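You operate a simulated robot arm through the tools that you are given. There is no shell and no other tool.

The job below is to be done with a simulated robot arm. You get a single attempt, and the scene is never put back.

## Task
Pump the accumulator up to 55 bar by hand, then bleed it to zero.
Fine: shut the blue release knob to pump and open it again after; bleed valve shut at the end. The hood stays up.
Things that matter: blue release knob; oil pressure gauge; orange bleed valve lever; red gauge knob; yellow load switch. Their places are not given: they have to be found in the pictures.

It is judged by the outcome, as a careful person would: the job done as asked, and still so three seconds after it is handed in. It fails if anything else is knocked over, pushed out of place, dropped, spilled or broken.

## Robot
A 6-joint arm with a two-finger parallel gripper, fixed in place. Base frame: the origin is at the foot of the arm, x ahead of it, y to its left, z up; the work surface is at about z = 0.46. Units: m, rad, N and s.
With the tool pointing down near the work surface it reaches from about 0.1 to 0.58 m from the base axis. Its first joint turns from -1.152 to 1.152 rad. Payload 2.45 kg.
Tool frame: the origin (TCP) lies between the finger pads and is the grasp point; the fingertips stand 0.024 m ahead of it; z points along the fingers, y is the line along which they close. The gripper opens to 0.068 m. The fingers are 0.017 m wide and 0.01 m thick; the gripper's body (0.04 by 0.07 m) begins 0.041 m behind the TCP.
Orientation is that of the tool frame in the base frame, as a unit quaternion [x, y, z, w]. With the fingers straight down and closing along the base's y, the tool's x points along the base's -x, its y along +y and its z along -z.

## Interface
- The arm moves only by the tool jog_arm. Its argument "targets" is a list that holds one entry, the list of rows, each a list of 7 numbers: the finger opening in m, from 0 to 0.068, then the shift along the base's x, y, z in units of 500 mm (1.0 is 500 mm), then the turn, a rotation vector about the base's x, y, z in units of 60 degrees (1.0 is 60 degrees). In form: [[[grip, tx, ty, tz, wx, wy, wz], ...]]. A call has 1 to 20 rows; each row is the pose to reach, as a shift and turn from the pose commanded when the call began. A call with a number of a shift or a turn outside -1 to 1 is refused whole. Rows are played at 5 a second. More than 0.05 m and 0.15 rad between two rows, or a gripper value outside its range, and nothing of the call is played. Where a pose cannot be reached the arm comes as near as it can. A force on the tool above 90 N (or 10 N above the force at the start of the call, whichever is more), or a blocked arm, ends the call early, and 0.2 s more pass. The fingers move at their own pace (about 0.108 m/s each) and stop on an object; they squeeze with about 22 N. The grip force told is the motor's: it shows also when the fingers shut on nothing. Time passes only in rows, and 0.2 s behind the last, so rows that repeat a pose let the fingers close. The reply holds the time, the measured pose of the TCP, the force on the tool along the base axes, the opening and the grip force, in the units named above and with some noise, with the torque about the TCP (base axes, N m) and any sound that the robot's microphone picked up, and new pictures: "pictures" is both (left out), scene, wrist or none.
- Cameras (640 x 400 px; columns grow to the right, rows downward): "scene" is fixed at [0.1487, 0.4083, 1.4487]; the picture's right is [-0.89, -0.46, 0.00], its down [-0.32, 0.62, -0.71] and it looks along [0.33, -0.63, -0.70] (base axes); focal length 348 px, centre (320, 200). "wrist" rides on the gripper at [0.084, 0.011, -0.075] in the tool frame; the picture's right is [-0.13, 0.99, 0.00], its down [-0.60, -0.08, -0.79] and it looks along [-0.79, -0.10, 0.61] (tool axes); focal length 251 px, centre (320, 200).
- probe_pixels(camera, pixels): for up to 12 pixels [column, row] of the newest picture of that camera ("zoom" is the newest enlarged one), the place [x, y, z] in the base frame of the surface seen there, good to about 0.002 m. It takes no simulated time.
- inspect(camera, box): a new picture of the part [left, top, right, bottom] of that camera's present view, enlarged. It takes no simulated time.
- job_done(): hands the job in; it is judged then, once.

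Leave the gripper open and the arm clear of the work at the hand-in unless told otherwise.

The tools are called after "Request:" by a JSON object that holds its "api" and its "payload". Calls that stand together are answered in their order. jog_arm: Moves the arm, as the interface text tells. Its arguments: {"type":"object","properties":{"targets":{"type":"array","items":{"type":"array","items":{"type":"array","items":{"type":"number"}}}},"pictures":{"type":"string","enum":["both","scene","wrist","none"]}},"required":["targets"]} The other tools are called the same way: probe_pixels (camera, pixels) gives the place of the surface under pixels of a picture; inspect (camera, box) takes an enlarged picture of a part of a camera's view; job_done () hands the job in.

At the start:

```text
clock: 0.0
tcp_pos: [0.408, -0.2671, 0.9749]
tcp_rot: [0.001, 1.0, 0.001, 0.001]
contact_force: [0.1, 0.2, -0.1]
wrist_torque: [-0.04, -0.02, -0.03]
gripper_width: 0.068
grasp_force: 0.0
```

scene: 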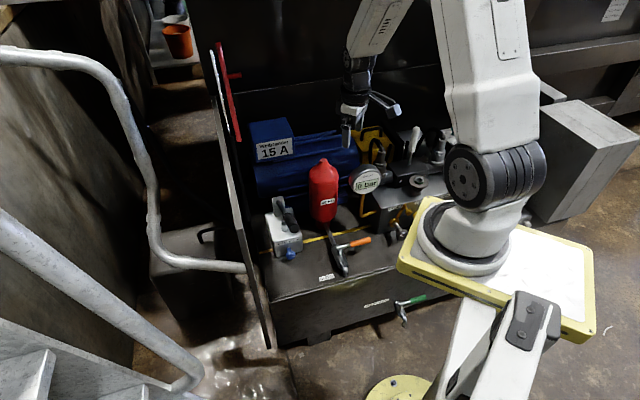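
wrist: 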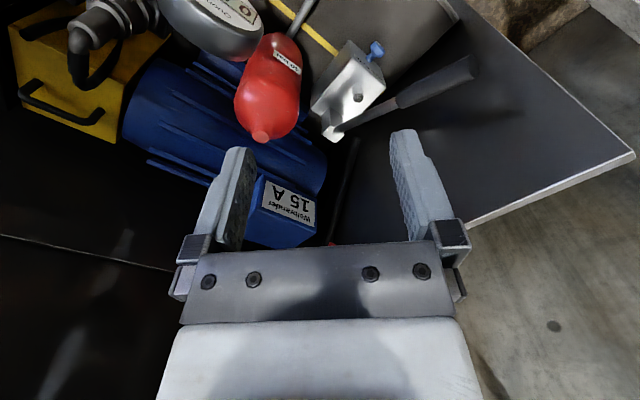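

I see a hydraulic unit with a red accumulator at about (323,190), a gauge at (365,178), a hand pump block at (285,230) with a small blue knob, and an orange-tipped lever at (355,243). I'll enlarge these areas first.

Request:
{"api": "inspect", "payload": {"camera": "scene", "box": [240, 120, 460, 340]}}

Request:
{"api": "inspect", "payload": {"camera": "wrist", "box": [150, 0, 500, 220]}}

```text
1.82 times, centred on (350, 230) of scene
```

zoom: 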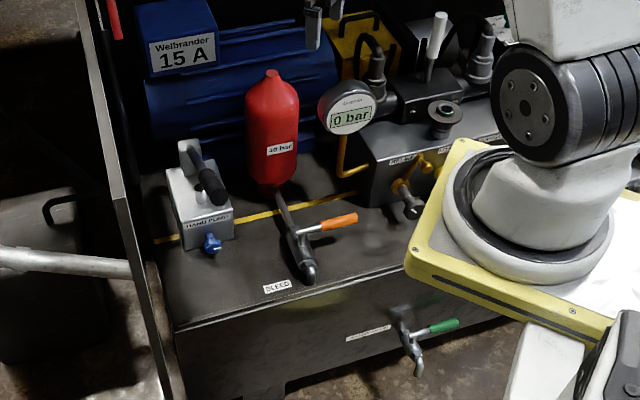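

```text
1.82 times, centred on (325, 110) of wrist
```

zoom: 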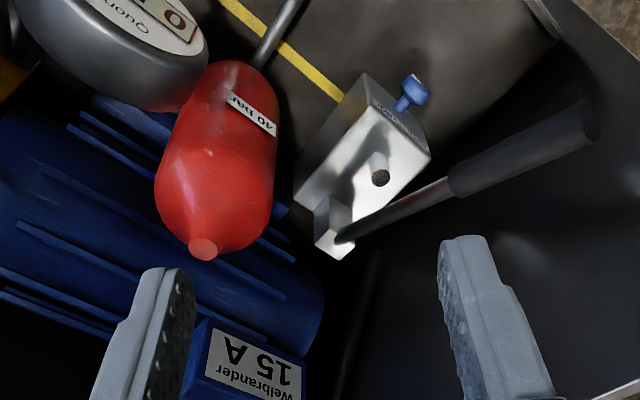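

The gauge reads 0 bar, and the accumulator's label seems to say "40 bar". I'll enlarge each part more to read labels and shapes.

Request:
{"api": "inspect", "payload": {"camera": "scene", "box": [255, 180, 325, 270]}}

Request:
{"api": "inspect", "payload": {"camera": "scene", "box": [310, 210, 450, 330]}}

Request:
{"api": "inspect", "payload": {"camera": "scene", "box": [340, 110, 470, 240]}}

Request:
{"api": "inspect", "payload": {"camera": "scene", "box": [180, 0, 440, 180]}}

```text
4.44 times, centred on (290, 225) of scene
```

zoom: 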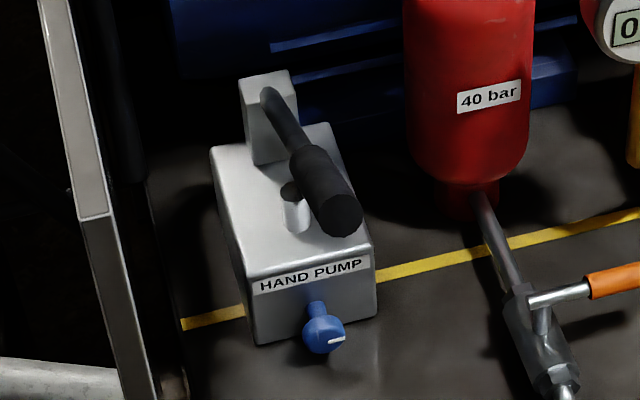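

```text
3.33 times, centred on (380, 270) of scene
```

zoom: 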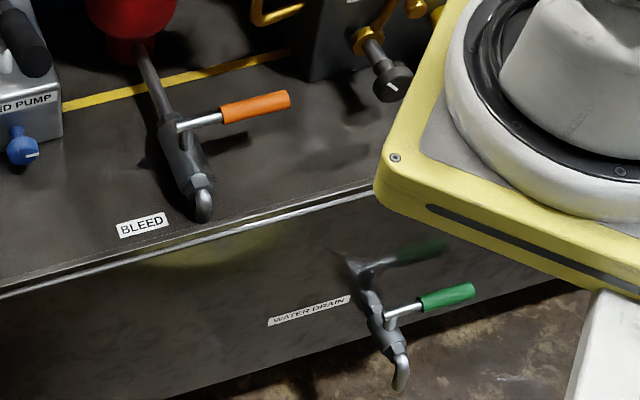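

```text
3.08 times, centred on (405, 175) of scene
```

zoom: 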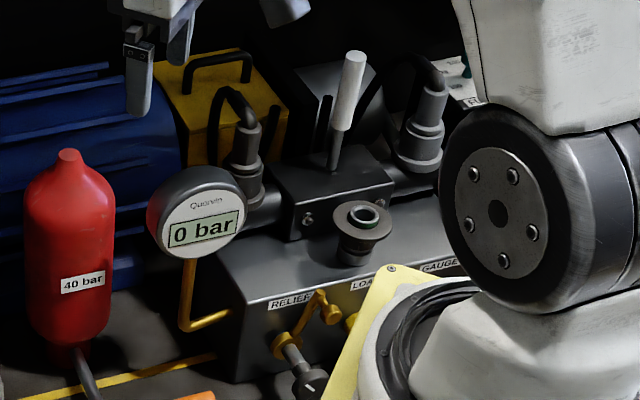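

```text
2.22 times, centred on (310, 90) of scene
```

zoom: 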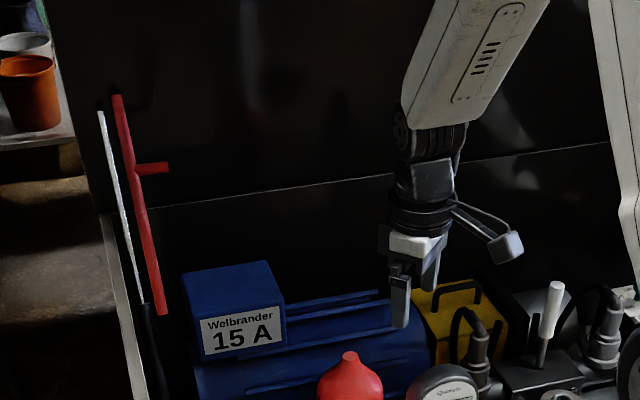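

Labels RELIEF, LOAD and GAUGE are on the valve block, partly hidden by the arm's base. I'll probe positions of the key parts in the scene picture.

Request:
{"api": "probe_pixels", "payload": {"camera": "scene", "pixels": [[291, 254], [284, 236], [293, 221], [284, 200], [326, 230], [365, 240], [338, 266], [365, 178], [323, 163], [397, 233], [345, 250], [275, 293]]}}

Request:
{"api": "probe_pixels", "payload": {"camera": "scene", "pixels": [[405, 208], [420, 203], [412, 183], [398, 208], [407, 210], [411, 213], [225, 75], [222, 50], [240, 140], [266, 140], [330, 270], [410, 130]]}}

```text
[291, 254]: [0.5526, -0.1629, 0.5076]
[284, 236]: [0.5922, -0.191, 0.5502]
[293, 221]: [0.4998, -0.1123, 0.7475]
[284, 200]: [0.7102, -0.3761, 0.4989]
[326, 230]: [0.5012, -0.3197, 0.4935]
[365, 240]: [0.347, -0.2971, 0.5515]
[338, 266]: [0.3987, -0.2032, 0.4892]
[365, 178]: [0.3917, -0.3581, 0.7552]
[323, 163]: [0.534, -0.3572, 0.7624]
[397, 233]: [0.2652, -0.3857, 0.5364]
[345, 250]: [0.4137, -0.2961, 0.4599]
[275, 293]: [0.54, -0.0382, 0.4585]
```

```text
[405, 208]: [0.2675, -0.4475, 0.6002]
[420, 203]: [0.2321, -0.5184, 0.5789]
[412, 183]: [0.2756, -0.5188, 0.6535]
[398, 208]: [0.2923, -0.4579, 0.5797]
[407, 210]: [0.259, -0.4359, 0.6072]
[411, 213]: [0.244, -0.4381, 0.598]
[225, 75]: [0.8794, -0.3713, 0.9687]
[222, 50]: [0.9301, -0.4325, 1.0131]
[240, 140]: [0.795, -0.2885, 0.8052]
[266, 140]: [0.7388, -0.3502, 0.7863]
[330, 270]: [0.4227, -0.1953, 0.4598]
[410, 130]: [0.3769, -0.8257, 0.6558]
```

The valve block's face points towards +y at about y=-0.44. I'll probe the arm's pedestal and a few more spots so that I know the obstacles.

Request:
{"api": "probe_pixels", "payload": {"camera": "scene", "pixels": [[400, 262], [436, 200], [460, 250], [560, 330], [590, 250], [490, 180], [420, 300], [404, 312], [416, 137], [375, 148], [560, 180], [445, 140]]}}

Request:
{"api": "probe_pixels", "payload": {"camera": "wrist", "pixels": [[375, 50], [375, 57], [358, 97], [330, 130], [395, 103], [465, 65], [440, 80], [350, 70], [262, 135], [240, 10], [300, 15], [370, 100]]}}

```text
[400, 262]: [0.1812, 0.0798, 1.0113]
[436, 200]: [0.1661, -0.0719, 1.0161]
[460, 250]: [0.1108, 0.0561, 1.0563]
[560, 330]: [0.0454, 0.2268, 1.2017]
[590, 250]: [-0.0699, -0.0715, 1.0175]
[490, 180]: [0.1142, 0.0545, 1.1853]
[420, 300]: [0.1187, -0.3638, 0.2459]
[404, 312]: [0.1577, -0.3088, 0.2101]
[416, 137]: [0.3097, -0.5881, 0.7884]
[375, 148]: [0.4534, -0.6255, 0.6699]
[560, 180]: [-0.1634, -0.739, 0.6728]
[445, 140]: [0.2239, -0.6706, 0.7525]
```

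```text
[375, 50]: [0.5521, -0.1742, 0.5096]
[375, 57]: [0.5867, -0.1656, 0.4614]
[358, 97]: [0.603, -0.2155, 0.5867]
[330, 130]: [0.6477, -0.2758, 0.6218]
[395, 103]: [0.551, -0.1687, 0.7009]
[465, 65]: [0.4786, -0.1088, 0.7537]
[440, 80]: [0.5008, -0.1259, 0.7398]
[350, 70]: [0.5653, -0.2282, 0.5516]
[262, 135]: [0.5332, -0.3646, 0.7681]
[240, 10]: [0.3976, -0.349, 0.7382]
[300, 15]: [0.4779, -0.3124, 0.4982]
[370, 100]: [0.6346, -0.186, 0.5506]
```

The pedestal top is at z≈1.01, so the arm reaches down from above. I'm turning the tool -60° about z and shifting to about (0.25,-0.25,0.93), so the wrist camera can see the valve block face and its RELIEF/LOAD/GAUGE controls.

Request:
{"api": "jog_arm", "payload": {"targets": [[[0.068, -0.04, 0.004, -0.011, 0, 0, -0.125], [0.068, -0.08, 0.008, -0.022, 0, 0, -0.25], [0.068, -0.12, 0.013, -0.033, 0, 0, -0.375], [0.068, -0.16, 0.017, -0.045, 0, 0, -0.5], [0.068, -0.2, 0.021, -0.056, 0, 0, -0.625], [0.068, -0.24, 0.025, -0.067, 0, 0, -0.75], [0.068, -0.28, 0.03, -0.078, 0, 0, -0.875], [0.068, -0.316, 0.034, -0.09, 0, 0, -1.0], [0.068, -0.316, 0.034, -0.09, 0, 0, -1.0]]]}}

```text
clock: 2.0
tcp_pos: [0.2493, -0.2498, 0.9292]
tcp_rot: [0.501, 0.865, 0.001, 0.0]
contact_force: [0.3, -0.2, 1.1]
wrist_torque: [0.06, -0.03, 0.01]
gripper_width: 0.0677
grasp_force: 0.0
```

scene: 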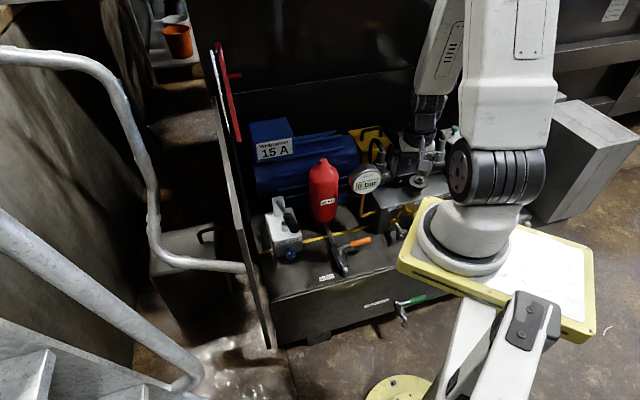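
wrist: 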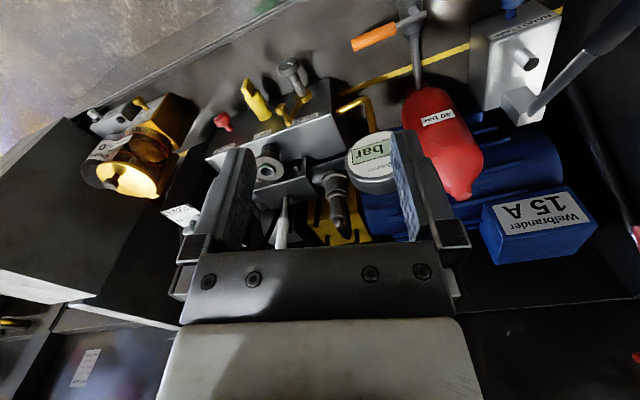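

Now the wrist picture shows the yellow load switch at about (255,98), the relief valve at (292,80), and the red gauge knob at (222,120). I'll enlarge and probe them.

Request:
{"api": "inspect", "payload": {"camera": "wrist", "box": [190, 40, 350, 170]}}

Request:
{"api": "inspect", "payload": {"camera": "wrist", "box": [70, 80, 230, 240]}}

Request:
{"api": "inspect", "payload": {"camera": "wrist", "box": [340, 0, 640, 190]}}

Request:
{"api": "probe_pixels", "payload": {"camera": "wrist", "pixels": [[255, 98], [247, 83], [266, 115], [222, 120], [292, 72], [295, 95], [375, 40], [410, 20], [415, 75], [290, 127], [230, 120], [300, 85]]}}

```text
3.08 times, centred on (270, 105) of wrist
```

zoom: 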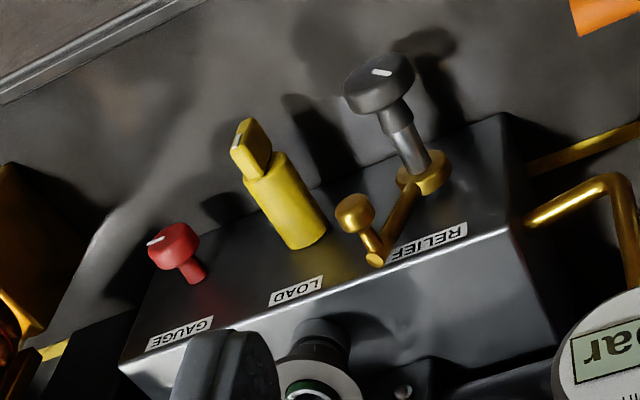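

```text
2.50 times, centred on (150, 160) of wrist
```

zoom: 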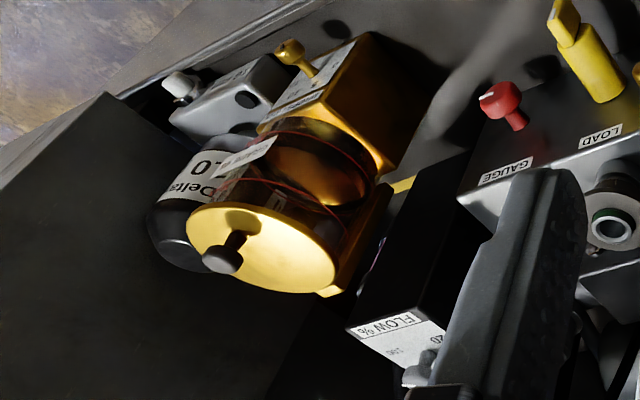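

```text
2.11 times, centred on (490, 95) of wrist
```

zoom: 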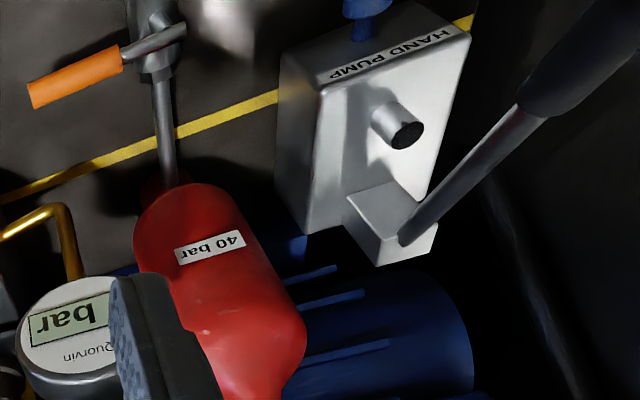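

```text
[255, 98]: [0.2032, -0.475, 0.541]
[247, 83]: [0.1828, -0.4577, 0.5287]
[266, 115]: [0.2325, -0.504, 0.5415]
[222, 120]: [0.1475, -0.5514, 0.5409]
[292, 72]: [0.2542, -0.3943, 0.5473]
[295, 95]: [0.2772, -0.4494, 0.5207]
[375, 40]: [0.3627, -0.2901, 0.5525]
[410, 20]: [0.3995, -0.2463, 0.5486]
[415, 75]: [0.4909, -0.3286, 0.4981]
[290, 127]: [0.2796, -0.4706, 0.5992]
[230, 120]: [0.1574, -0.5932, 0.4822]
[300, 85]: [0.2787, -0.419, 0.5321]
```

The load switch is at about (0.20,-0.47,0.54), the red gauge knob at (0.15,-0.55,0.54), and the relief knob at (0.25,-0.39,0.547). I'll turn another 30° and lower the wrist for a clearer view of their marks.

Request:
{"api": "jog_arm", "payload": {"targets": [[[0.068, -0.02, 0, -0.06, 0, 0, -0.12], [0.068, -0.04, 0, -0.12, 0, 0, -0.24], [0.068, -0.06, 0, -0.18, 0, 0, -0.36], [0.068, -0.08, 0, -0.24, 0, 0, -0.45], [0.068, -0.09, 0, -0.3, 0, 0, -0.5], [0.068, -0.1, 0, -0.34, 0, 0, -0.5], [0.068, -0.1, 0, -0.34, 0, 0, -0.5]]]}}

```text
clock: 3.6
tcp_pos: [0.2289, -0.2368, 0.7607]
tcp_rot: [0.707, 0.707, -0.001, -0.001]
contact_force: [0.8, 0.2, 0.4]
wrist_torque: [-0.02, -0.02, 0.02]
gripper_width: 0.0682
grasp_force: 0.1
out of reach, approached as far as the arm can: row 3, 4, 5, 6, 7
```

scene: 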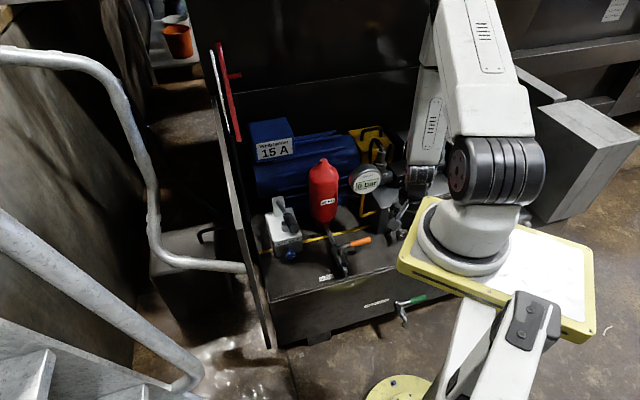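
wrist: 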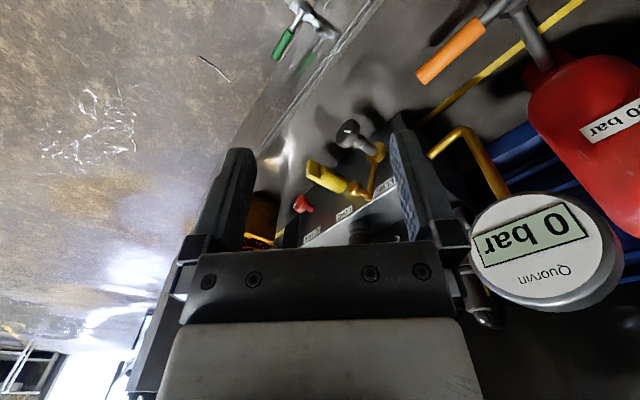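

The arm stopped slightly short of the target, but this view is useful. I'll enlarge the valve controls.

Request:
{"api": "inspect", "payload": {"camera": "wrist", "box": [260, 100, 420, 260]}}

Request:
{"api": "inspect", "payload": {"camera": "wrist", "box": [280, 140, 370, 230]}}

```text
2.50 times, centred on (340, 180) of wrist
```

zoom: 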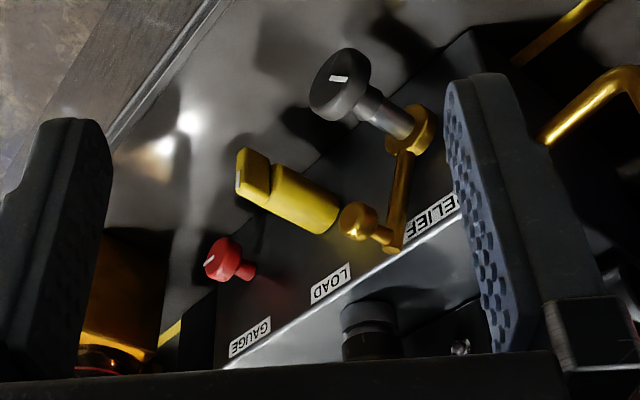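

```text
4.44 times, centred on (325, 185) of wrist
```

zoom: 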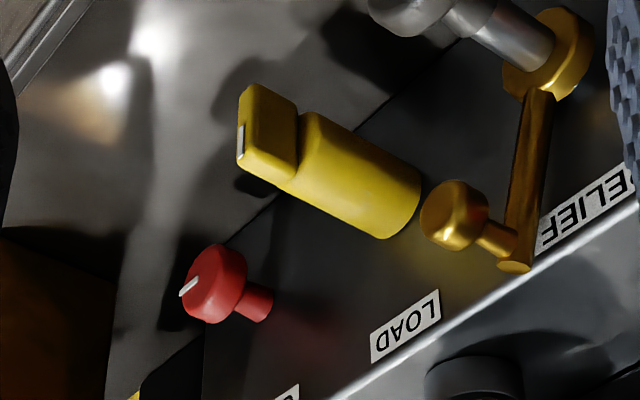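

The marks are visible but their meaning isn't clear, so I'll check by pumping. Next I'll measure the hand pump's faces in the scene picture to get the knob's axis and the handle's swing plane.

Request:
{"api": "probe_pixels", "payload": {"camera": "scene", "pixels": [[276, 245], [300, 239.5], [277, 254], [300, 249], [268, 216], [274, 235], [300, 232], [291, 253], [289, 250], [293, 255], [282, 205], [292, 213]]}}

Request:
{"api": "inspect", "payload": {"camera": "scene", "box": [265, 190, 315, 265]}}

```text
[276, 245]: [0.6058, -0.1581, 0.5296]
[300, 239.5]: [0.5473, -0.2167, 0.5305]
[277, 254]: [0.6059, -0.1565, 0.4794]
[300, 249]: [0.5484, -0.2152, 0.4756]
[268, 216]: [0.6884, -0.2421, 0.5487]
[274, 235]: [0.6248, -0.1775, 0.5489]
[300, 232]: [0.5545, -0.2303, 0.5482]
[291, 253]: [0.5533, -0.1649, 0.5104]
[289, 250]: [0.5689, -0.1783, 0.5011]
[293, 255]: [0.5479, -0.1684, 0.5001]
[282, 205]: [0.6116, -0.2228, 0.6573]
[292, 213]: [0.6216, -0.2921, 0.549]
```

```text
5.33 times, centred on (290, 228) of scene
```

zoom: 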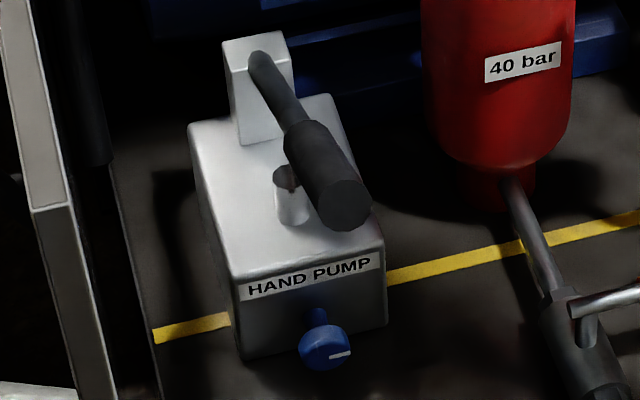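

Findings: the pump's front normal is (-0.71,0.71,0). The blue knob is on a horizontal axis at about (0.551,-0.164,0.50), with its white mark horizontal to the right. The handle is raised above it. I'll approach the knob horizontally from in front, under the handle. First I'll back away and up, yawing -45° further.

Request:
{"api": "jog_arm", "payload": {"targets": [[[0.068, 0.06, 0.03, 0.06, 0, 0, -0.1], [0.068, 0.12, 0.06, 0.12, 0, 0, -0.2], [0.068, 0.18, 0.09, 0.17, 0, 0, -0.32], [0.068, 0.24, 0.12, 0.21, 0, 0, -0.44], [0.068, 0.3, 0.15, 0.25, 0, 0, -0.56], [0.068, 0.36, 0.18, 0.28, 0, 0, -0.66], [0.068, 0.4, 0.2, 0.28, 0, 0, -0.75], [0.068, 0.4, 0.2, 0.28, 0, 0, -0.75]]]}}

```text
clock: 5.4
tcp_pos: [0.4253, -0.137, 0.9001]
tcp_rot: [0.924, 0.382, 0.0, 0.0]
contact_force: [-0.2, -0.2, 0.8]
wrist_torque: [0.04, 0.02, 0.02]
gripper_width: 0.0678
grasp_force: 0.0
```

scene: 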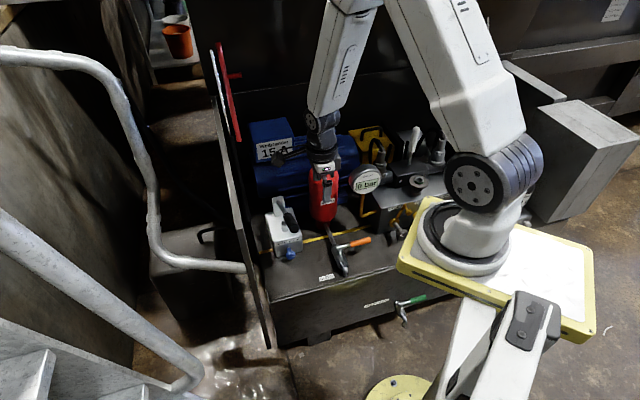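
wrist: 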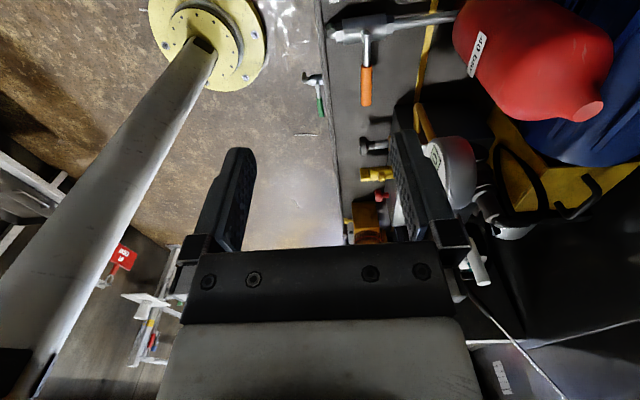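

The arm is at (0.425,-0.137,0.90) with the camera on the side. In the wrist picture I see the support column at (130,170). I'll probe it and the deck's front edge before tilting the tool down beside it.

Request:
{"api": "probe_pixels", "payload": {"camera": "wrist", "pixels": [[200, 60], [130, 170], [60, 280], [180, 110], [40, 200], [340, 200], [330, 60], [320, 10]]}}

Request:
{"api": "probe_pixels", "payload": {"camera": "scene", "pixels": [[270, 300], [350, 278], [395, 268], [398, 385], [400, 255], [398, 268], [500, 320], [430, 283]]}}

```text
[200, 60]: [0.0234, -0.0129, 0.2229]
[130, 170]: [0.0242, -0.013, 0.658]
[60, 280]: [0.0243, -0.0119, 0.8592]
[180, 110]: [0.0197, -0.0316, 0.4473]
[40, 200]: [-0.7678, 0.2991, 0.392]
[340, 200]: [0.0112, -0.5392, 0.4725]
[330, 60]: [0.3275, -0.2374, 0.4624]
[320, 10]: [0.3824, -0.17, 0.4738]
```

```text
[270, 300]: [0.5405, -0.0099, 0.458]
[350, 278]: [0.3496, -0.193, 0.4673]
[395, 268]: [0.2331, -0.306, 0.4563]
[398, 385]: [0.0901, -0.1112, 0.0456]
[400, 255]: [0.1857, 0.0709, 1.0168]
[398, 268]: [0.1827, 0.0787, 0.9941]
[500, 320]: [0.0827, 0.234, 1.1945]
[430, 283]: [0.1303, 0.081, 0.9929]
```

The column is thin at the origin and the plate reaches x≈0.185, so there is room. I'll tilt the tool 60° toward the pump while backing off to (0.40,-0.01,0.80).

Request:
{"api": "jog_arm", "payload": {"targets": [[[0.068, -0.007, 0.032, -0.025, -0.088, -0.088, 0], [0.068, -0.014, 0.064, -0.05, -0.177, -0.177, 0], [0.068, -0.021, 0.095, -0.075, -0.265, -0.265, 0], [0.068, -0.029, 0.127, -0.1, -0.353, -0.353, 0], [0.068, -0.036, 0.159, -0.125, -0.442, -0.442, 0], [0.068, -0.043, 0.19, -0.15, -0.53, -0.53, 0], [0.068, -0.05, 0.222, -0.175, -0.619, -0.619, 0], [0.068, -0.058, 0.254, -0.2, -0.707, -0.707, 0], [0.068, -0.058, 0.254, -0.2, -0.707, -0.707, 0]]]}}

```text
clock: 7.4
tcp_pos: [0.4777, -0.1584, 1.1445]
tcp_rot: [0.852, 0.376, 0.144, 0.336]
contact_force: [1.0, -0.2, 1.5]
wrist_torque: [0.0, 0.01, 0.0]
gripper_width: 0.0679
grasp_force: 0.0
out of reach, approached as far as the arm can: row 1, 2, 3, 4, 5, 6, 7, 8, 9
```

scene: 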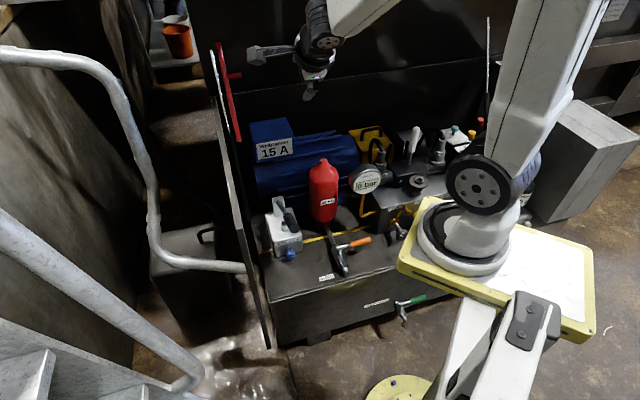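
wrist: 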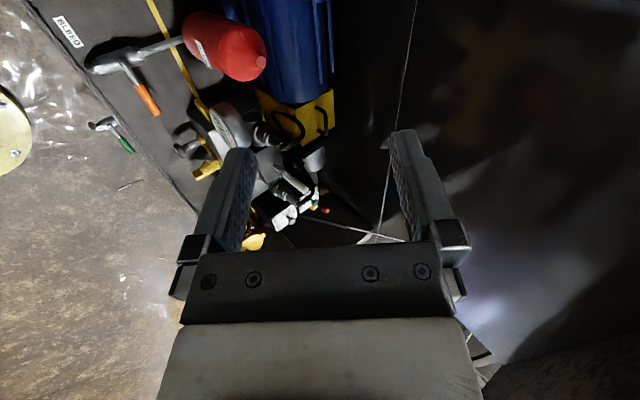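

The solver ran into a wrist limit: the tool is now high at (0.478,-0.158,1.14), tilted about 43°, and touching nothing. I'll bring it back to pointing straight down, then redo the tilt within the arm's own plane.

Request:
{"api": "jog_arm", "payload": {"targets": [[[0.068, -0.01, 0.005, -0.06, 0.08, 0.082, -0.007], [0.068, -0.02, 0.01, -0.12, 0.16, 0.164, -0.014], [0.068, -0.03, 0.015, -0.18, 0.25, 0.255, -0.021], [0.068, -0.05, 0.02, -0.24, 0.34, 0.345, -0.03], [0.068, -0.07, 0.03, -0.3, 0.42, 0.43, -0.037], [0.068, -0.09, 0.042, -0.36, 0.498, 0.509, -0.043], [0.068, -0.106, 0.042, -0.4, 0.498, 0.509, -0.043], [0.068, -0.106, 0.042, -0.4, 0.498, 0.509, -0.043]]]}}

```text
clock: 9.2
tcp_pos: [0.4145, -0.1319, 0.9344]
tcp_rot: [0.924, 0.382, 0.001, 0.001]
contact_force: [-0.3, 0.7, 0.4]
wrist_torque: [0.01, 0.0, 0.02]
gripper_width: 0.068
grasp_force: 0.0
```

scene: 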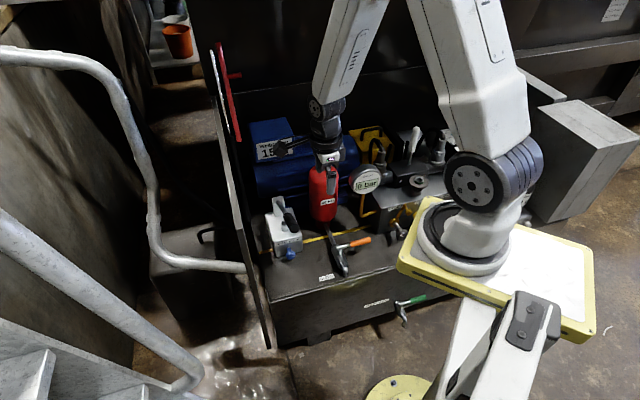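
wrist: 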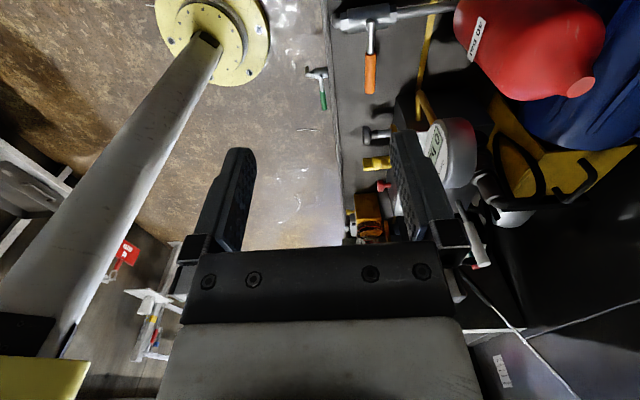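

The tool is straight down again at (0.41,-0.13,0.93). I'm testing a 30° forward tilt exactly in the arm's own plane (azimuth -17.7°).

Request:
{"api": "jog_arm", "payload": {"targets": [[[0.068, 0.03, -0.01, 0.008, -0.03, -0.095, 0], [0.068, 0.06, -0.02, 0.016, -0.061, -0.19, 0], [0.068, 0.09, -0.03, 0.024, -0.091, -0.286, 0], [0.068, 0.12, -0.04, 0.032, -0.122, -0.381, 0], [0.068, 0.152, -0.049, 0.04, -0.152, -0.476, 0], [0.068, 0.152, -0.049, 0.04, -0.152, -0.476, 0]]], "pictures": "scene"}}

```text
clock: 10.6
tcp_pos: [0.4786, -0.1322, 0.9478]
tcp_rot: [0.847, 0.488, 0.178, 0.116]
contact_force: [1.1, 0.2, -0.1]
wrist_torque: [0.02, 0.02, -0.02]
gripper_width: 0.0683
grasp_force: 0.0
out of reach, approached as far as the arm can: row 4, 5, 6
```

scene: 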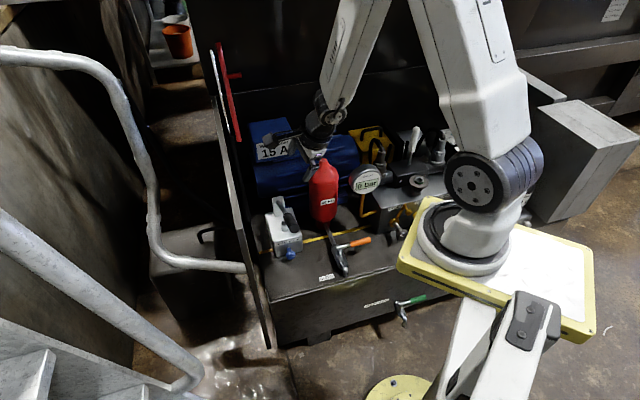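

That hits a wrist limit too: the wrist apparently can't bend past the forearm's line. I'll instead swing the tool around sideways so the wrist bends the other way. First I'll go back to pointing down with the camera on the robot's side.

Request:
{"api": "jog_arm", "payload": {"targets": [[[0.068, -0.016, 0, 0, -0.02, 0.056, 0.106], [0.068, -0.033, 0, 0, -0.04, 0.113, 0.211], [0.068, -0.05, 0, 0, -0.06, 0.169, 0.317], [0.068, -0.067, 0, 0, -0.079, 0.226, 0.422], [0.068, -0.084, 0, 0, -0.099, 0.282, 0.528], [0.068, -0.1, 0, 0, -0.119, 0.339, 0.633], [0.068, -0.117, 0, 0, -0.139, 0.395, 0.739], [0.068, -0.117, 0, 0, -0.139, 0.395, 0.739]]], "pictures": "none"}}

Request:
{"api": "jog_arm", "payload": {"targets": [[[0.068, 0, 0, 0, 0, 0, 0.13], [0.068, 0, 0, 0, 0, 0, 0.26], [0.068, 0, 0, 0, 0, 0, 0.39], [0.068, 0, 0, 0, 0, 0, 0.52], [0.068, 0, 0, 0, 0, 0, 0.65], [0.068, 0, 0, 0, 0, 0, 0.78], [0.068, 0, 0, 0, 0, 0, 0.9], [0.068, 0, 0, 0, 0, 0, 0.95], [0.068, 0, 0, 0, 0, 0, 0.95]]]}}

```text
clock: 12.4
tcp_pos: [0.4271, -0.1488, 0.9524]
tcp_rot: [0.698, 0.714, 0.022, 0.044]
contact_force: [0.4, -0.9, 1.1]
wrist_torque: [0.0, -0.02, 0.0]
gripper_width: 0.0681
grasp_force: 0.1
```

```text
clock: 14.4
tcp_pos: [0.4273, -0.1498, 0.9536]
tcp_rot: [0.271, 0.961, 0.042, 0.029]
contact_force: [-0.1, 1.2, -0.7]
wrist_torque: [0.04, -0.06, 0.0]
gripper_width: 0.0679
grasp_force: 0.0
```

scene: 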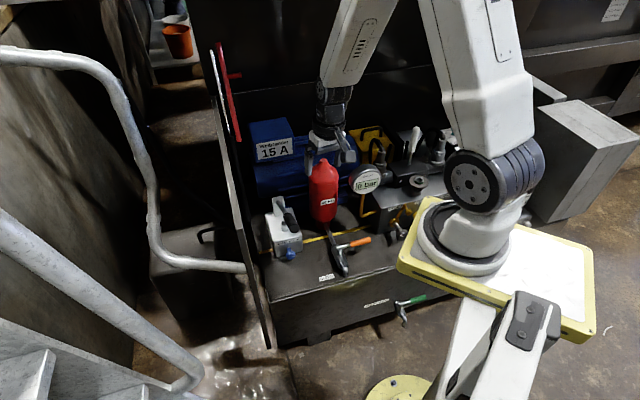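
wrist: 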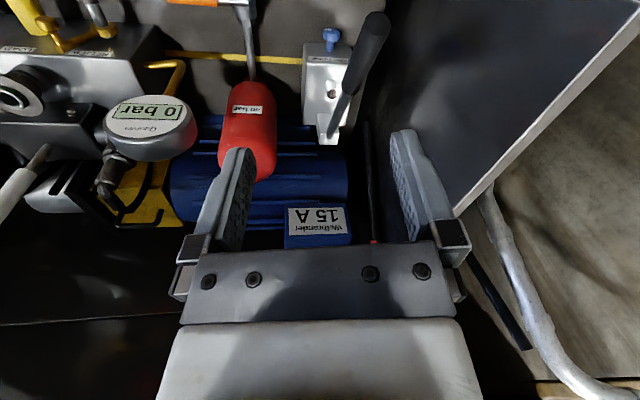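

Pointing nearly straight down now. I'll tilt the tool backward about 35°, starting the swing around the forearm axis.

Request:
{"api": "jog_arm", "payload": {"targets": [[[0.068, -0.012, 0.008, 0.012, 0.049, 0.114, 0], [0.068, -0.024, 0.016, 0.024, 0.098, 0.228, 0], [0.068, -0.036, 0.024, 0.036, 0.147, 0.342, 0], [0.068, -0.048, 0.032, 0.048, 0.196, 0.456, 0], [0.068, -0.06, 0.04, 0.06, 0.245, 0.57, 0], [0.068, -0.06, 0.04, 0.06, 0.245, 0.57, 0]]], "pictures": "none"}}

Request:
{"api": "jog_arm", "payload": {"targets": [[[0.068, 0.0, -0.02, 0, 0, 0, 0.125], [0.068, 0.0, -0.04, 0, 0, 0, 0.25], [0.068, 0.0, -0.06, 0, 0, 0, 0.375], [0.068, 0.0, -0.08, 0, 0, 0, 0.5], [0.068, 0.0, -0.1, 0, 0, 0, 0.625], [0.068, 0.0, -0.12, 0, 0, 0, 0.75], [0.068, 0.0, -0.14, 0, 0, 0, 0.875], [0.068, 0, -0.16, 0, 0, 0, 1.0], [0.068, 0, -0.16, 0, 0, 0, 1.0]]]}}

```text
clock: 15.8
tcp_pos: [0.3978, -0.1289, 0.9832]
tcp_rot: [0.273, 0.914, 0.08, -0.29]
contact_force: [0.3, -0.5, -0.3]
wrist_torque: [-0.01, 0.01, 0.0]
gripper_width: 0.0679
grasp_force: 0.0
```

```text
clock: 17.8
tcp_pos: [0.3971, -0.2103, 0.9832]
tcp_rot: [-0.221, 0.928, -0.076, -0.29]
contact_force: [0.2, 0.3, -0.2]
wrist_torque: [0.02, 0.0, 0.02]
gripper_width: 0.0679
grasp_force: 0.0
```

scene: 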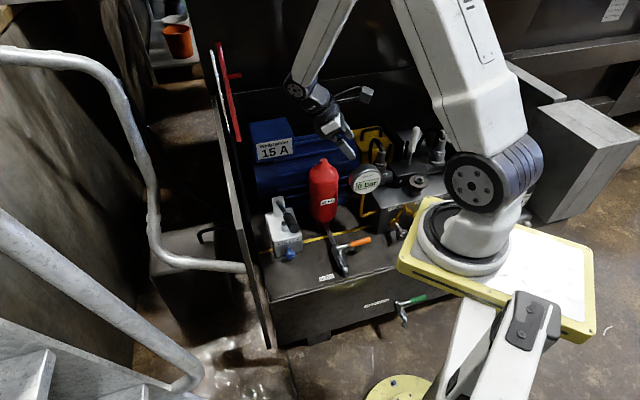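
wrist: 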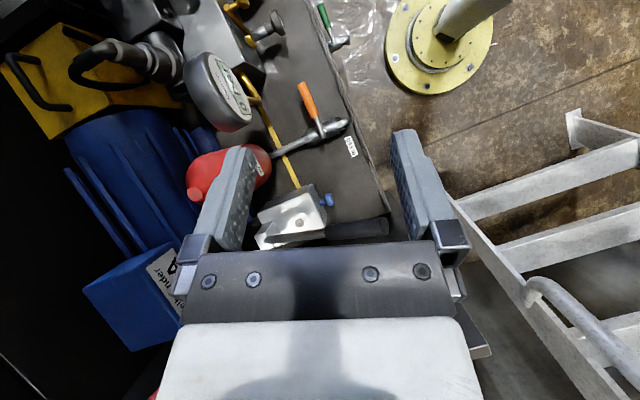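

The sideways swing works; the tool z now points to azimuth 208° at a 35° tilt. I'll continue: yaw +44°, then tilt up 30° more.

Request:
{"api": "jog_arm", "payload": {"targets": [[[0.068, -0.004, 0.034, -0.01, 0, 0, 0.122], [0.068, -0.009, 0.067, -0.02, 0, 0, 0.244], [0.068, -0.013, 0.1, -0.03, 0, 0, 0.367], [0.068, -0.017, 0.133, -0.04, 0, 0, 0.489], [0.068, -0.022, 0.167, -0.05, 0, 0, 0.611], [0.068, -0.026, 0.2, -0.06, 0, 0, 0.733], [0.068, -0.026, 0.2, -0.06, 0, 0, 0.733]]], "pictures": "none"}}

Request:
{"api": "jog_arm", "payload": {"targets": [[[0.068, -0.008, -0.026, 0.032, -0.095, 0.031, 0], [0.068, -0.016, -0.053, 0.064, -0.19, 0.062, 0], [0.068, -0.024, -0.079, 0.096, -0.285, 0.093, 0], [0.068, -0.032, -0.106, 0.128, -0.38, 0.124, 0], [0.068, -0.04, -0.132, 0.16, -0.4755, 0.1545, 0], [0.068, -0.04, -0.132, 0.16, -0.4755, 0.1545, 0]]]}}

```text
clock: 19.4
tcp_pos: [0.3841, -0.1082, 0.953]
tcp_rot: [-0.552, 0.778, -0.179, -0.242]
contact_force: [-1.0, -0.3, -0.3]
wrist_torque: [0.02, -0.03, 0.01]
gripper_width: 0.0682
grasp_force: 0.1
```

```text
clock: 20.8
tcp_pos: [0.3646, -0.1766, 1.0342]
tcp_rot: [-0.487, 0.689, -0.32, -0.431]
contact_force: [-0.4, 0.1, -0.7]
wrist_torque: [-0.02, 0.0, -0.02]
gripper_width: 0.068
grasp_force: 0.0
```

scene: 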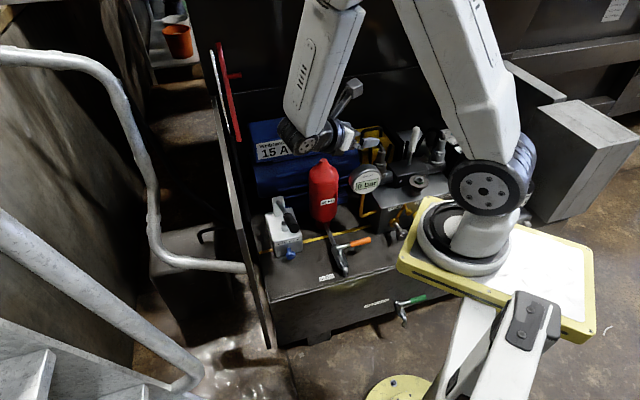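
wrist: 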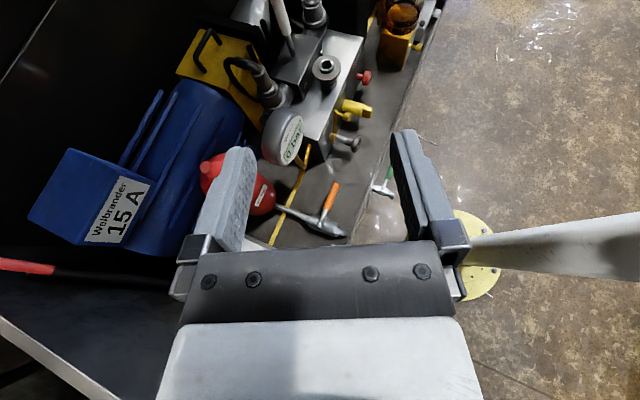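

The tool is now at 65° tilt. Next yaw +60° brings it to point at azimuth about -48°, toward the pump.

Request:
{"api": "jog_arm", "payload": {"targets": [[[0.068, 0.036, 0.027, -0.017, 0, 0, 0.125], [0.068, 0.072, 0.053, -0.035, 0, 0, 0.25], [0.068, 0.108, 0.08, -0.052, 0, 0, 0.375], [0.068, 0.145, 0.107, -0.07, 0, 0, 0.5], [0.068, 0.18, 0.133, -0.087, 0, 0, 0.625], [0.068, 0.217, 0.16, -0.105, 0, 0, 0.75], [0.068, 0.254, 0.187, -0.122, 0, 0, 0.875], [0.068, 0.29, 0.213, -0.14, 0, 0, 1.0], [0.068, 0.29, 0.213, -0.14, 0, 0, 1.0]]]}}

```text
clock: 22.8
tcp_pos: [0.5119, -0.0672, 0.9632]
tcp_rot: [0.767, -0.352, 0.492, 0.213]
contact_force: [0.5, -0.1, -0.5]
wrist_torque: [-0.03, 0.0, 0.03]
gripper_width: 0.0681
grasp_force: 0.0
```

scene: 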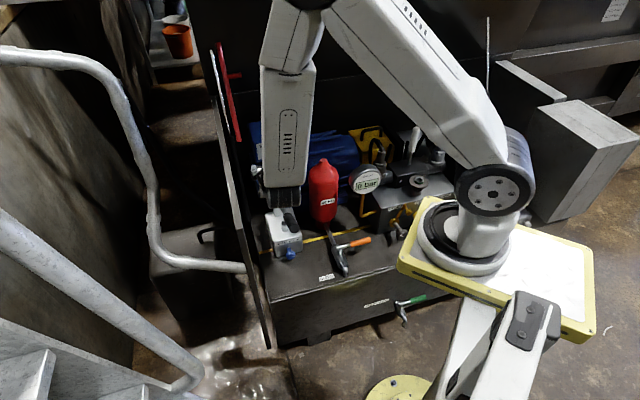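
wrist: 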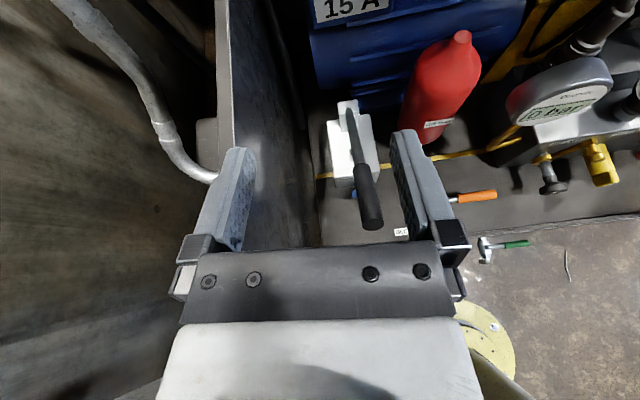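

The wrist configuration is right now, with the camera above the tool and the view upright. I'll probe the handle tip (371,215), the pump body, and the knob from here.

Request:
{"api": "probe_pixels", "payload": {"camera": "wrist", "pixels": [[372, 222], [370, 205], [362, 175], [355, 140], [350, 110], [356, 194], [345, 185], [372, 160], [340, 125], [370, 228]]}}

Request:
{"api": "inspect", "payload": {"camera": "wrist", "box": [300, 90, 420, 240]}}

Request:
{"api": "probe_pixels", "payload": {"camera": "scene", "pixels": [[285, 180], [268, 150], [310, 150], [290, 70], [262, 100], [320, 100]]}}

```text
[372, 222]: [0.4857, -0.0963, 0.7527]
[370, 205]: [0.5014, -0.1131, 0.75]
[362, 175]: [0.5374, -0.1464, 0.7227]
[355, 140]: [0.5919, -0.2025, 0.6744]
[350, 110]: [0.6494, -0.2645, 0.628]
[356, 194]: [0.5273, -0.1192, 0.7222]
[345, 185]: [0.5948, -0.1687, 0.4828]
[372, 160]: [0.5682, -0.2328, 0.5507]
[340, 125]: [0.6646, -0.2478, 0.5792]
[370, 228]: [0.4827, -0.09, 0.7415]
```

```text
2.67 times, centred on (360, 165) of wrist
```

zoom: 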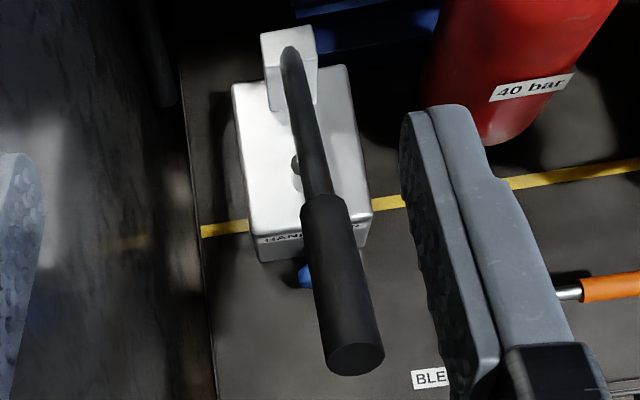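

```text
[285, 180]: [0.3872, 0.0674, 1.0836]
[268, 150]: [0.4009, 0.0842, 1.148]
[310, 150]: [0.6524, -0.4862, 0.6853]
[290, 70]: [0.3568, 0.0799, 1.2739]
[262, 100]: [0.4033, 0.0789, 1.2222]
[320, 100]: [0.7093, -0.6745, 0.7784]
```

The handle tip is at (0.483,-0.09,0.742), directly over the knob's axis. I'll move to a standoff in front of the pump, then descend and level the tool toward the knob.

Request:
{"api": "jog_arm", "payload": {"targets": [[[0.068, -0.026, 0.007, -0.071, 0, 0, 0], [0.068, -0.051, 0.014, -0.142, 0, 0, 0], [0.068, -0.077, 0.021, -0.213, 0, 0, 0], [0.068, -0.103, 0.029, -0.284, 0, 0, 0], [0.068, -0.128, 0.036, -0.355, 0, 0, 0], [0.068, -0.154, 0.043, -0.426, 0, 0, 0], [0.068, -0.154, 0.043, -0.426, 0, 0, 0]]]}}

```text
clock: 24.4
tcp_pos: [0.4332, -0.0486, 0.7469]
tcp_rot: [0.766, -0.352, 0.493, 0.213]
contact_force: [0.4, 0.4, -0.4]
wrist_torque: [0.02, -0.01, 0.01]
gripper_width: 0.0681
grasp_force: 0.1
```

scene: 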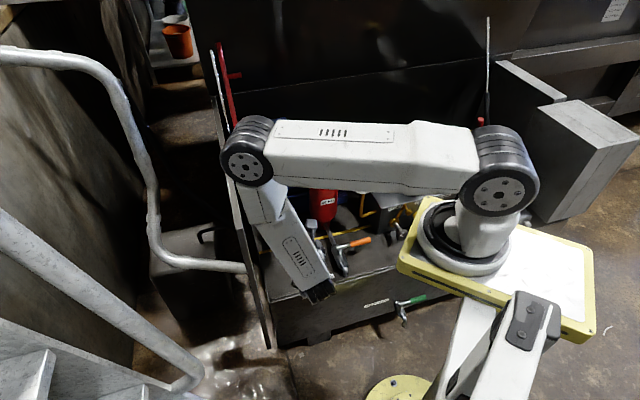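
wrist: 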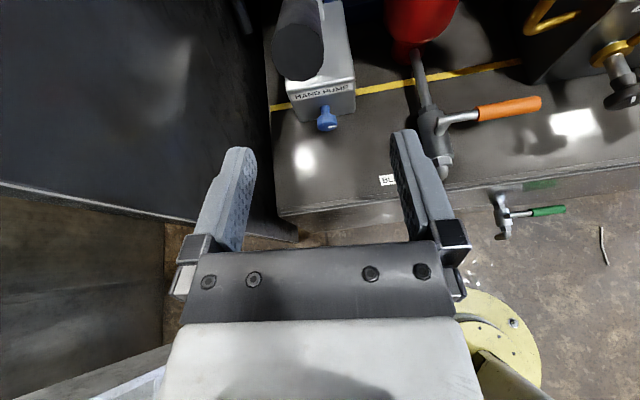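

The elbow has swung out near the hood panel and red prop at scene (240,165). Before going further I'll measure the clearances.

Request:
{"api": "probe_pixels", "payload": {"camera": "scene", "pixels": [[245, 165], [225, 165], [250, 125], [230, 130], [215, 120], [237, 120], [228, 100], [222, 75], [240, 240], [262, 320], [230, 190], [215, 60]]}}

Request:
{"api": "inspect", "payload": {"camera": "scene", "box": [190, 30, 350, 310]}}

Request:
{"api": "probe_pixels", "payload": {"camera": "wrist", "pixels": [[326, 120], [330, 127], [100, 120], [180, 200], [60, 185], [240, 100], [270, 150], [302, 75], [310, 98], [340, 95]]}}

```text
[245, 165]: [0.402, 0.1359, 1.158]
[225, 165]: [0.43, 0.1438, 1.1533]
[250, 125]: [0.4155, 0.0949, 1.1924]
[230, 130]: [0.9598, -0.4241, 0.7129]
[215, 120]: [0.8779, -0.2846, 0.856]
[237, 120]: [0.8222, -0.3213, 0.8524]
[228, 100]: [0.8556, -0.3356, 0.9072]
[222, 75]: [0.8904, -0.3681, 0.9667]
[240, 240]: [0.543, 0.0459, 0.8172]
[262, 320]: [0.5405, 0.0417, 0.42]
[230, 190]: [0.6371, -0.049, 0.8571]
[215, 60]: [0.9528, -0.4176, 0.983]
```

```text
1.43 times, centred on (270, 170) of scene
```

zoom: 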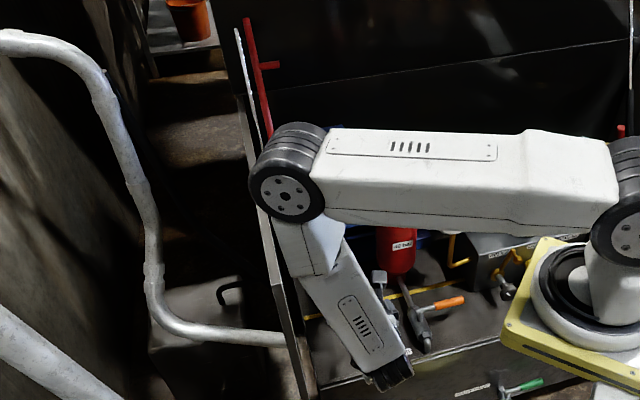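

```text
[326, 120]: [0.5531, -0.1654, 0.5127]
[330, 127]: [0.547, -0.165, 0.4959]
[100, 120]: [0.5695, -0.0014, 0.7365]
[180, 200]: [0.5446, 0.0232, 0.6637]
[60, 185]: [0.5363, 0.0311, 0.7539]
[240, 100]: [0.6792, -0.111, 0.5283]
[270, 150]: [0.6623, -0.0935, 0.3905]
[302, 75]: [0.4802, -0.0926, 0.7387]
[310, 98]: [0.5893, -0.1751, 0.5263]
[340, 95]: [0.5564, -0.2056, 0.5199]
```

The side panel is at u≈0.40 (clear of the elbow, which is above and in front of it). I'll descend at the standoff to z≈0.53, tilting slightly more toward horizontal. The handle tip stays about 6 cm ahead of the fingers.

Request:
{"api": "jog_arm", "payload": {"targets": [[[0.068, 0.001, 0.001, -0.087, -0.017, -0.016, 0.01], [0.068, 0.002, 0.002, -0.174, -0.035, -0.031, 0.02], [0.068, 0.003, 0.003, -0.26, -0.052, -0.047, 0.03], [0.068, 0.004, 0.004, -0.347, -0.069, -0.062, 0.04], [0.05, 0.004, 0.004, -0.434, -0.087, -0.078, 0.05], [0.05, 0.004, 0.004, -0.434, -0.087, -0.078, 0.05]]]}}

```text
clock: 25.8
tcp_pos: [0.4344, -0.0437, 0.5327]
tcp_rot: [0.744, -0.319, 0.543, 0.222]
contact_force: [-0.8, 0.0, 0.0]
wrist_torque: [-0.01, 0.01, -0.01]
gripper_width: 0.05
grasp_force: 0.0
```

scene: 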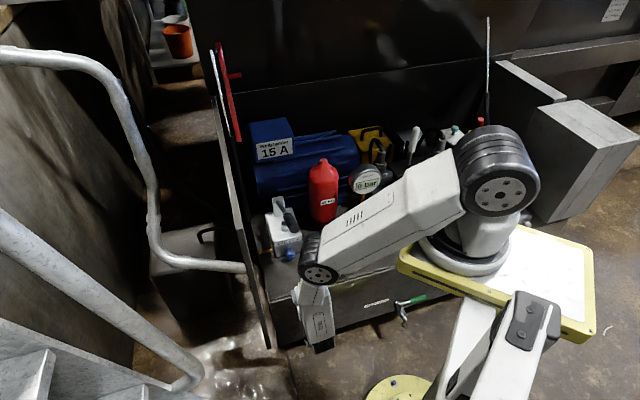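
wrist: 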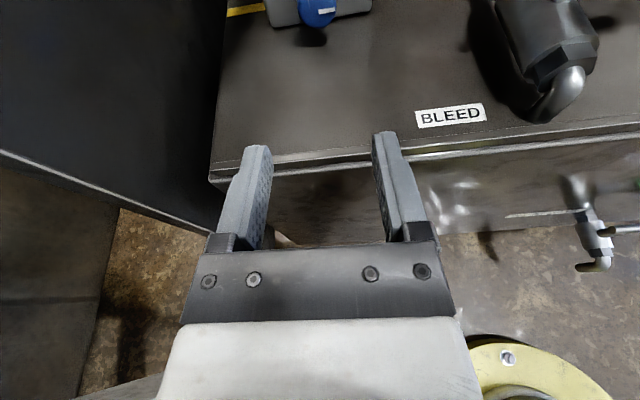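

The knob with its white mark is visible at the top (318,12). I'll enlarge and probe it.

Request:
{"api": "inspect", "payload": {"camera": "wrist", "box": [260, 0, 380, 60]}}

Request:
{"api": "probe_pixels", "payload": {"camera": "wrist", "pixels": [[318, 12], [304, 12], [332, 10], [318, 24], [318, 2], [318, 28], [270, 20], [365, 12]]}}

```text
5.33 times, centred on (320, 30) of wrist
```

zoom: 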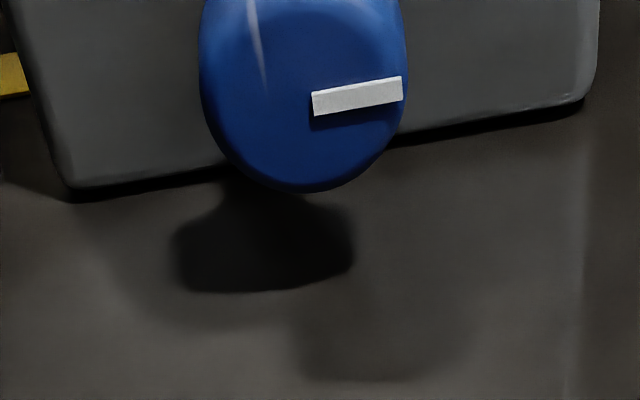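

```text
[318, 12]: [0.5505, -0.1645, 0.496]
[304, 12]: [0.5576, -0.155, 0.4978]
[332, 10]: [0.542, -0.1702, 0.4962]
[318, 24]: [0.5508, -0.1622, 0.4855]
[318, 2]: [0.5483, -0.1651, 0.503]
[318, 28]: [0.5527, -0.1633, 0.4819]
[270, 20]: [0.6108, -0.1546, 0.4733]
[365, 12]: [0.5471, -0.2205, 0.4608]
```

Knob axis: u=0.2737, z=0.498, front face n=-0.505, diameter 32 mm. The mark points right. I'll roll the tool 35° counter-clockwise and advance to just short of the knob with the fingers at 44 mm, so I then have about 70° of clockwise turn.

Request:
{"api": "jog_arm", "payload": {"targets": [[[0.044, 0.026, -0.033, -0.014, -0.0825, 0.0825, 0], [0.044, 0.054, -0.061, -0.028, -0.165, 0.165, 0], [0.044, 0.083, -0.09, -0.042, -0.2475, 0.2475, 0], [0.044, 0.112, -0.119, -0.056, -0.33, 0.33, 0], [0.044, 0.14, -0.147, -0.069, -0.4125, 0.4125, 0], [0.044, 0.14, -0.147, -0.069, -0.4125, 0.4125, 0]]]}}

```text
clock: 26.9
tcp_pos: [0.594, -0.0969, 0.5831]
tcp_rot: [0.74, -0.216, 0.512, 0.379]
contact_force: [-7.0, -10.8, -3.6]
wrist_torque: [-0.13, -0.22, 0.87]
gripper_width: 0.0442
grasp_force: 0.0
out of reach, approached as far as the arm can: row 4, 5
stopped in row 5: the arm was blocked; the commanded pose is now the measured one
```

scene: 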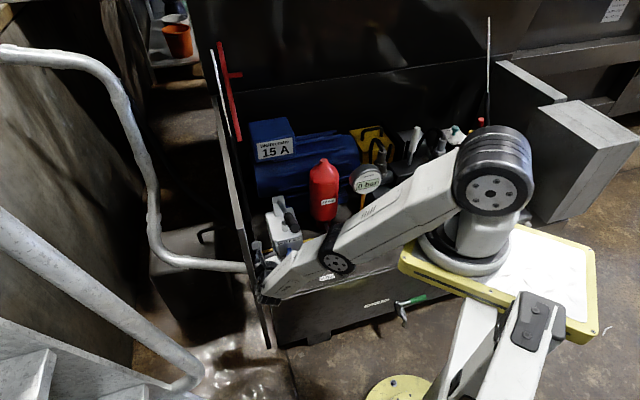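
wrist: 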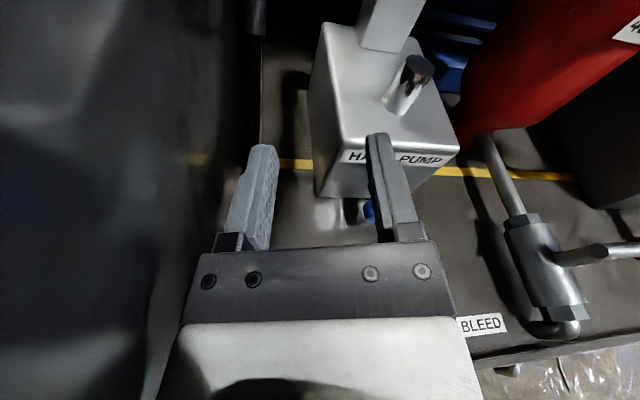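

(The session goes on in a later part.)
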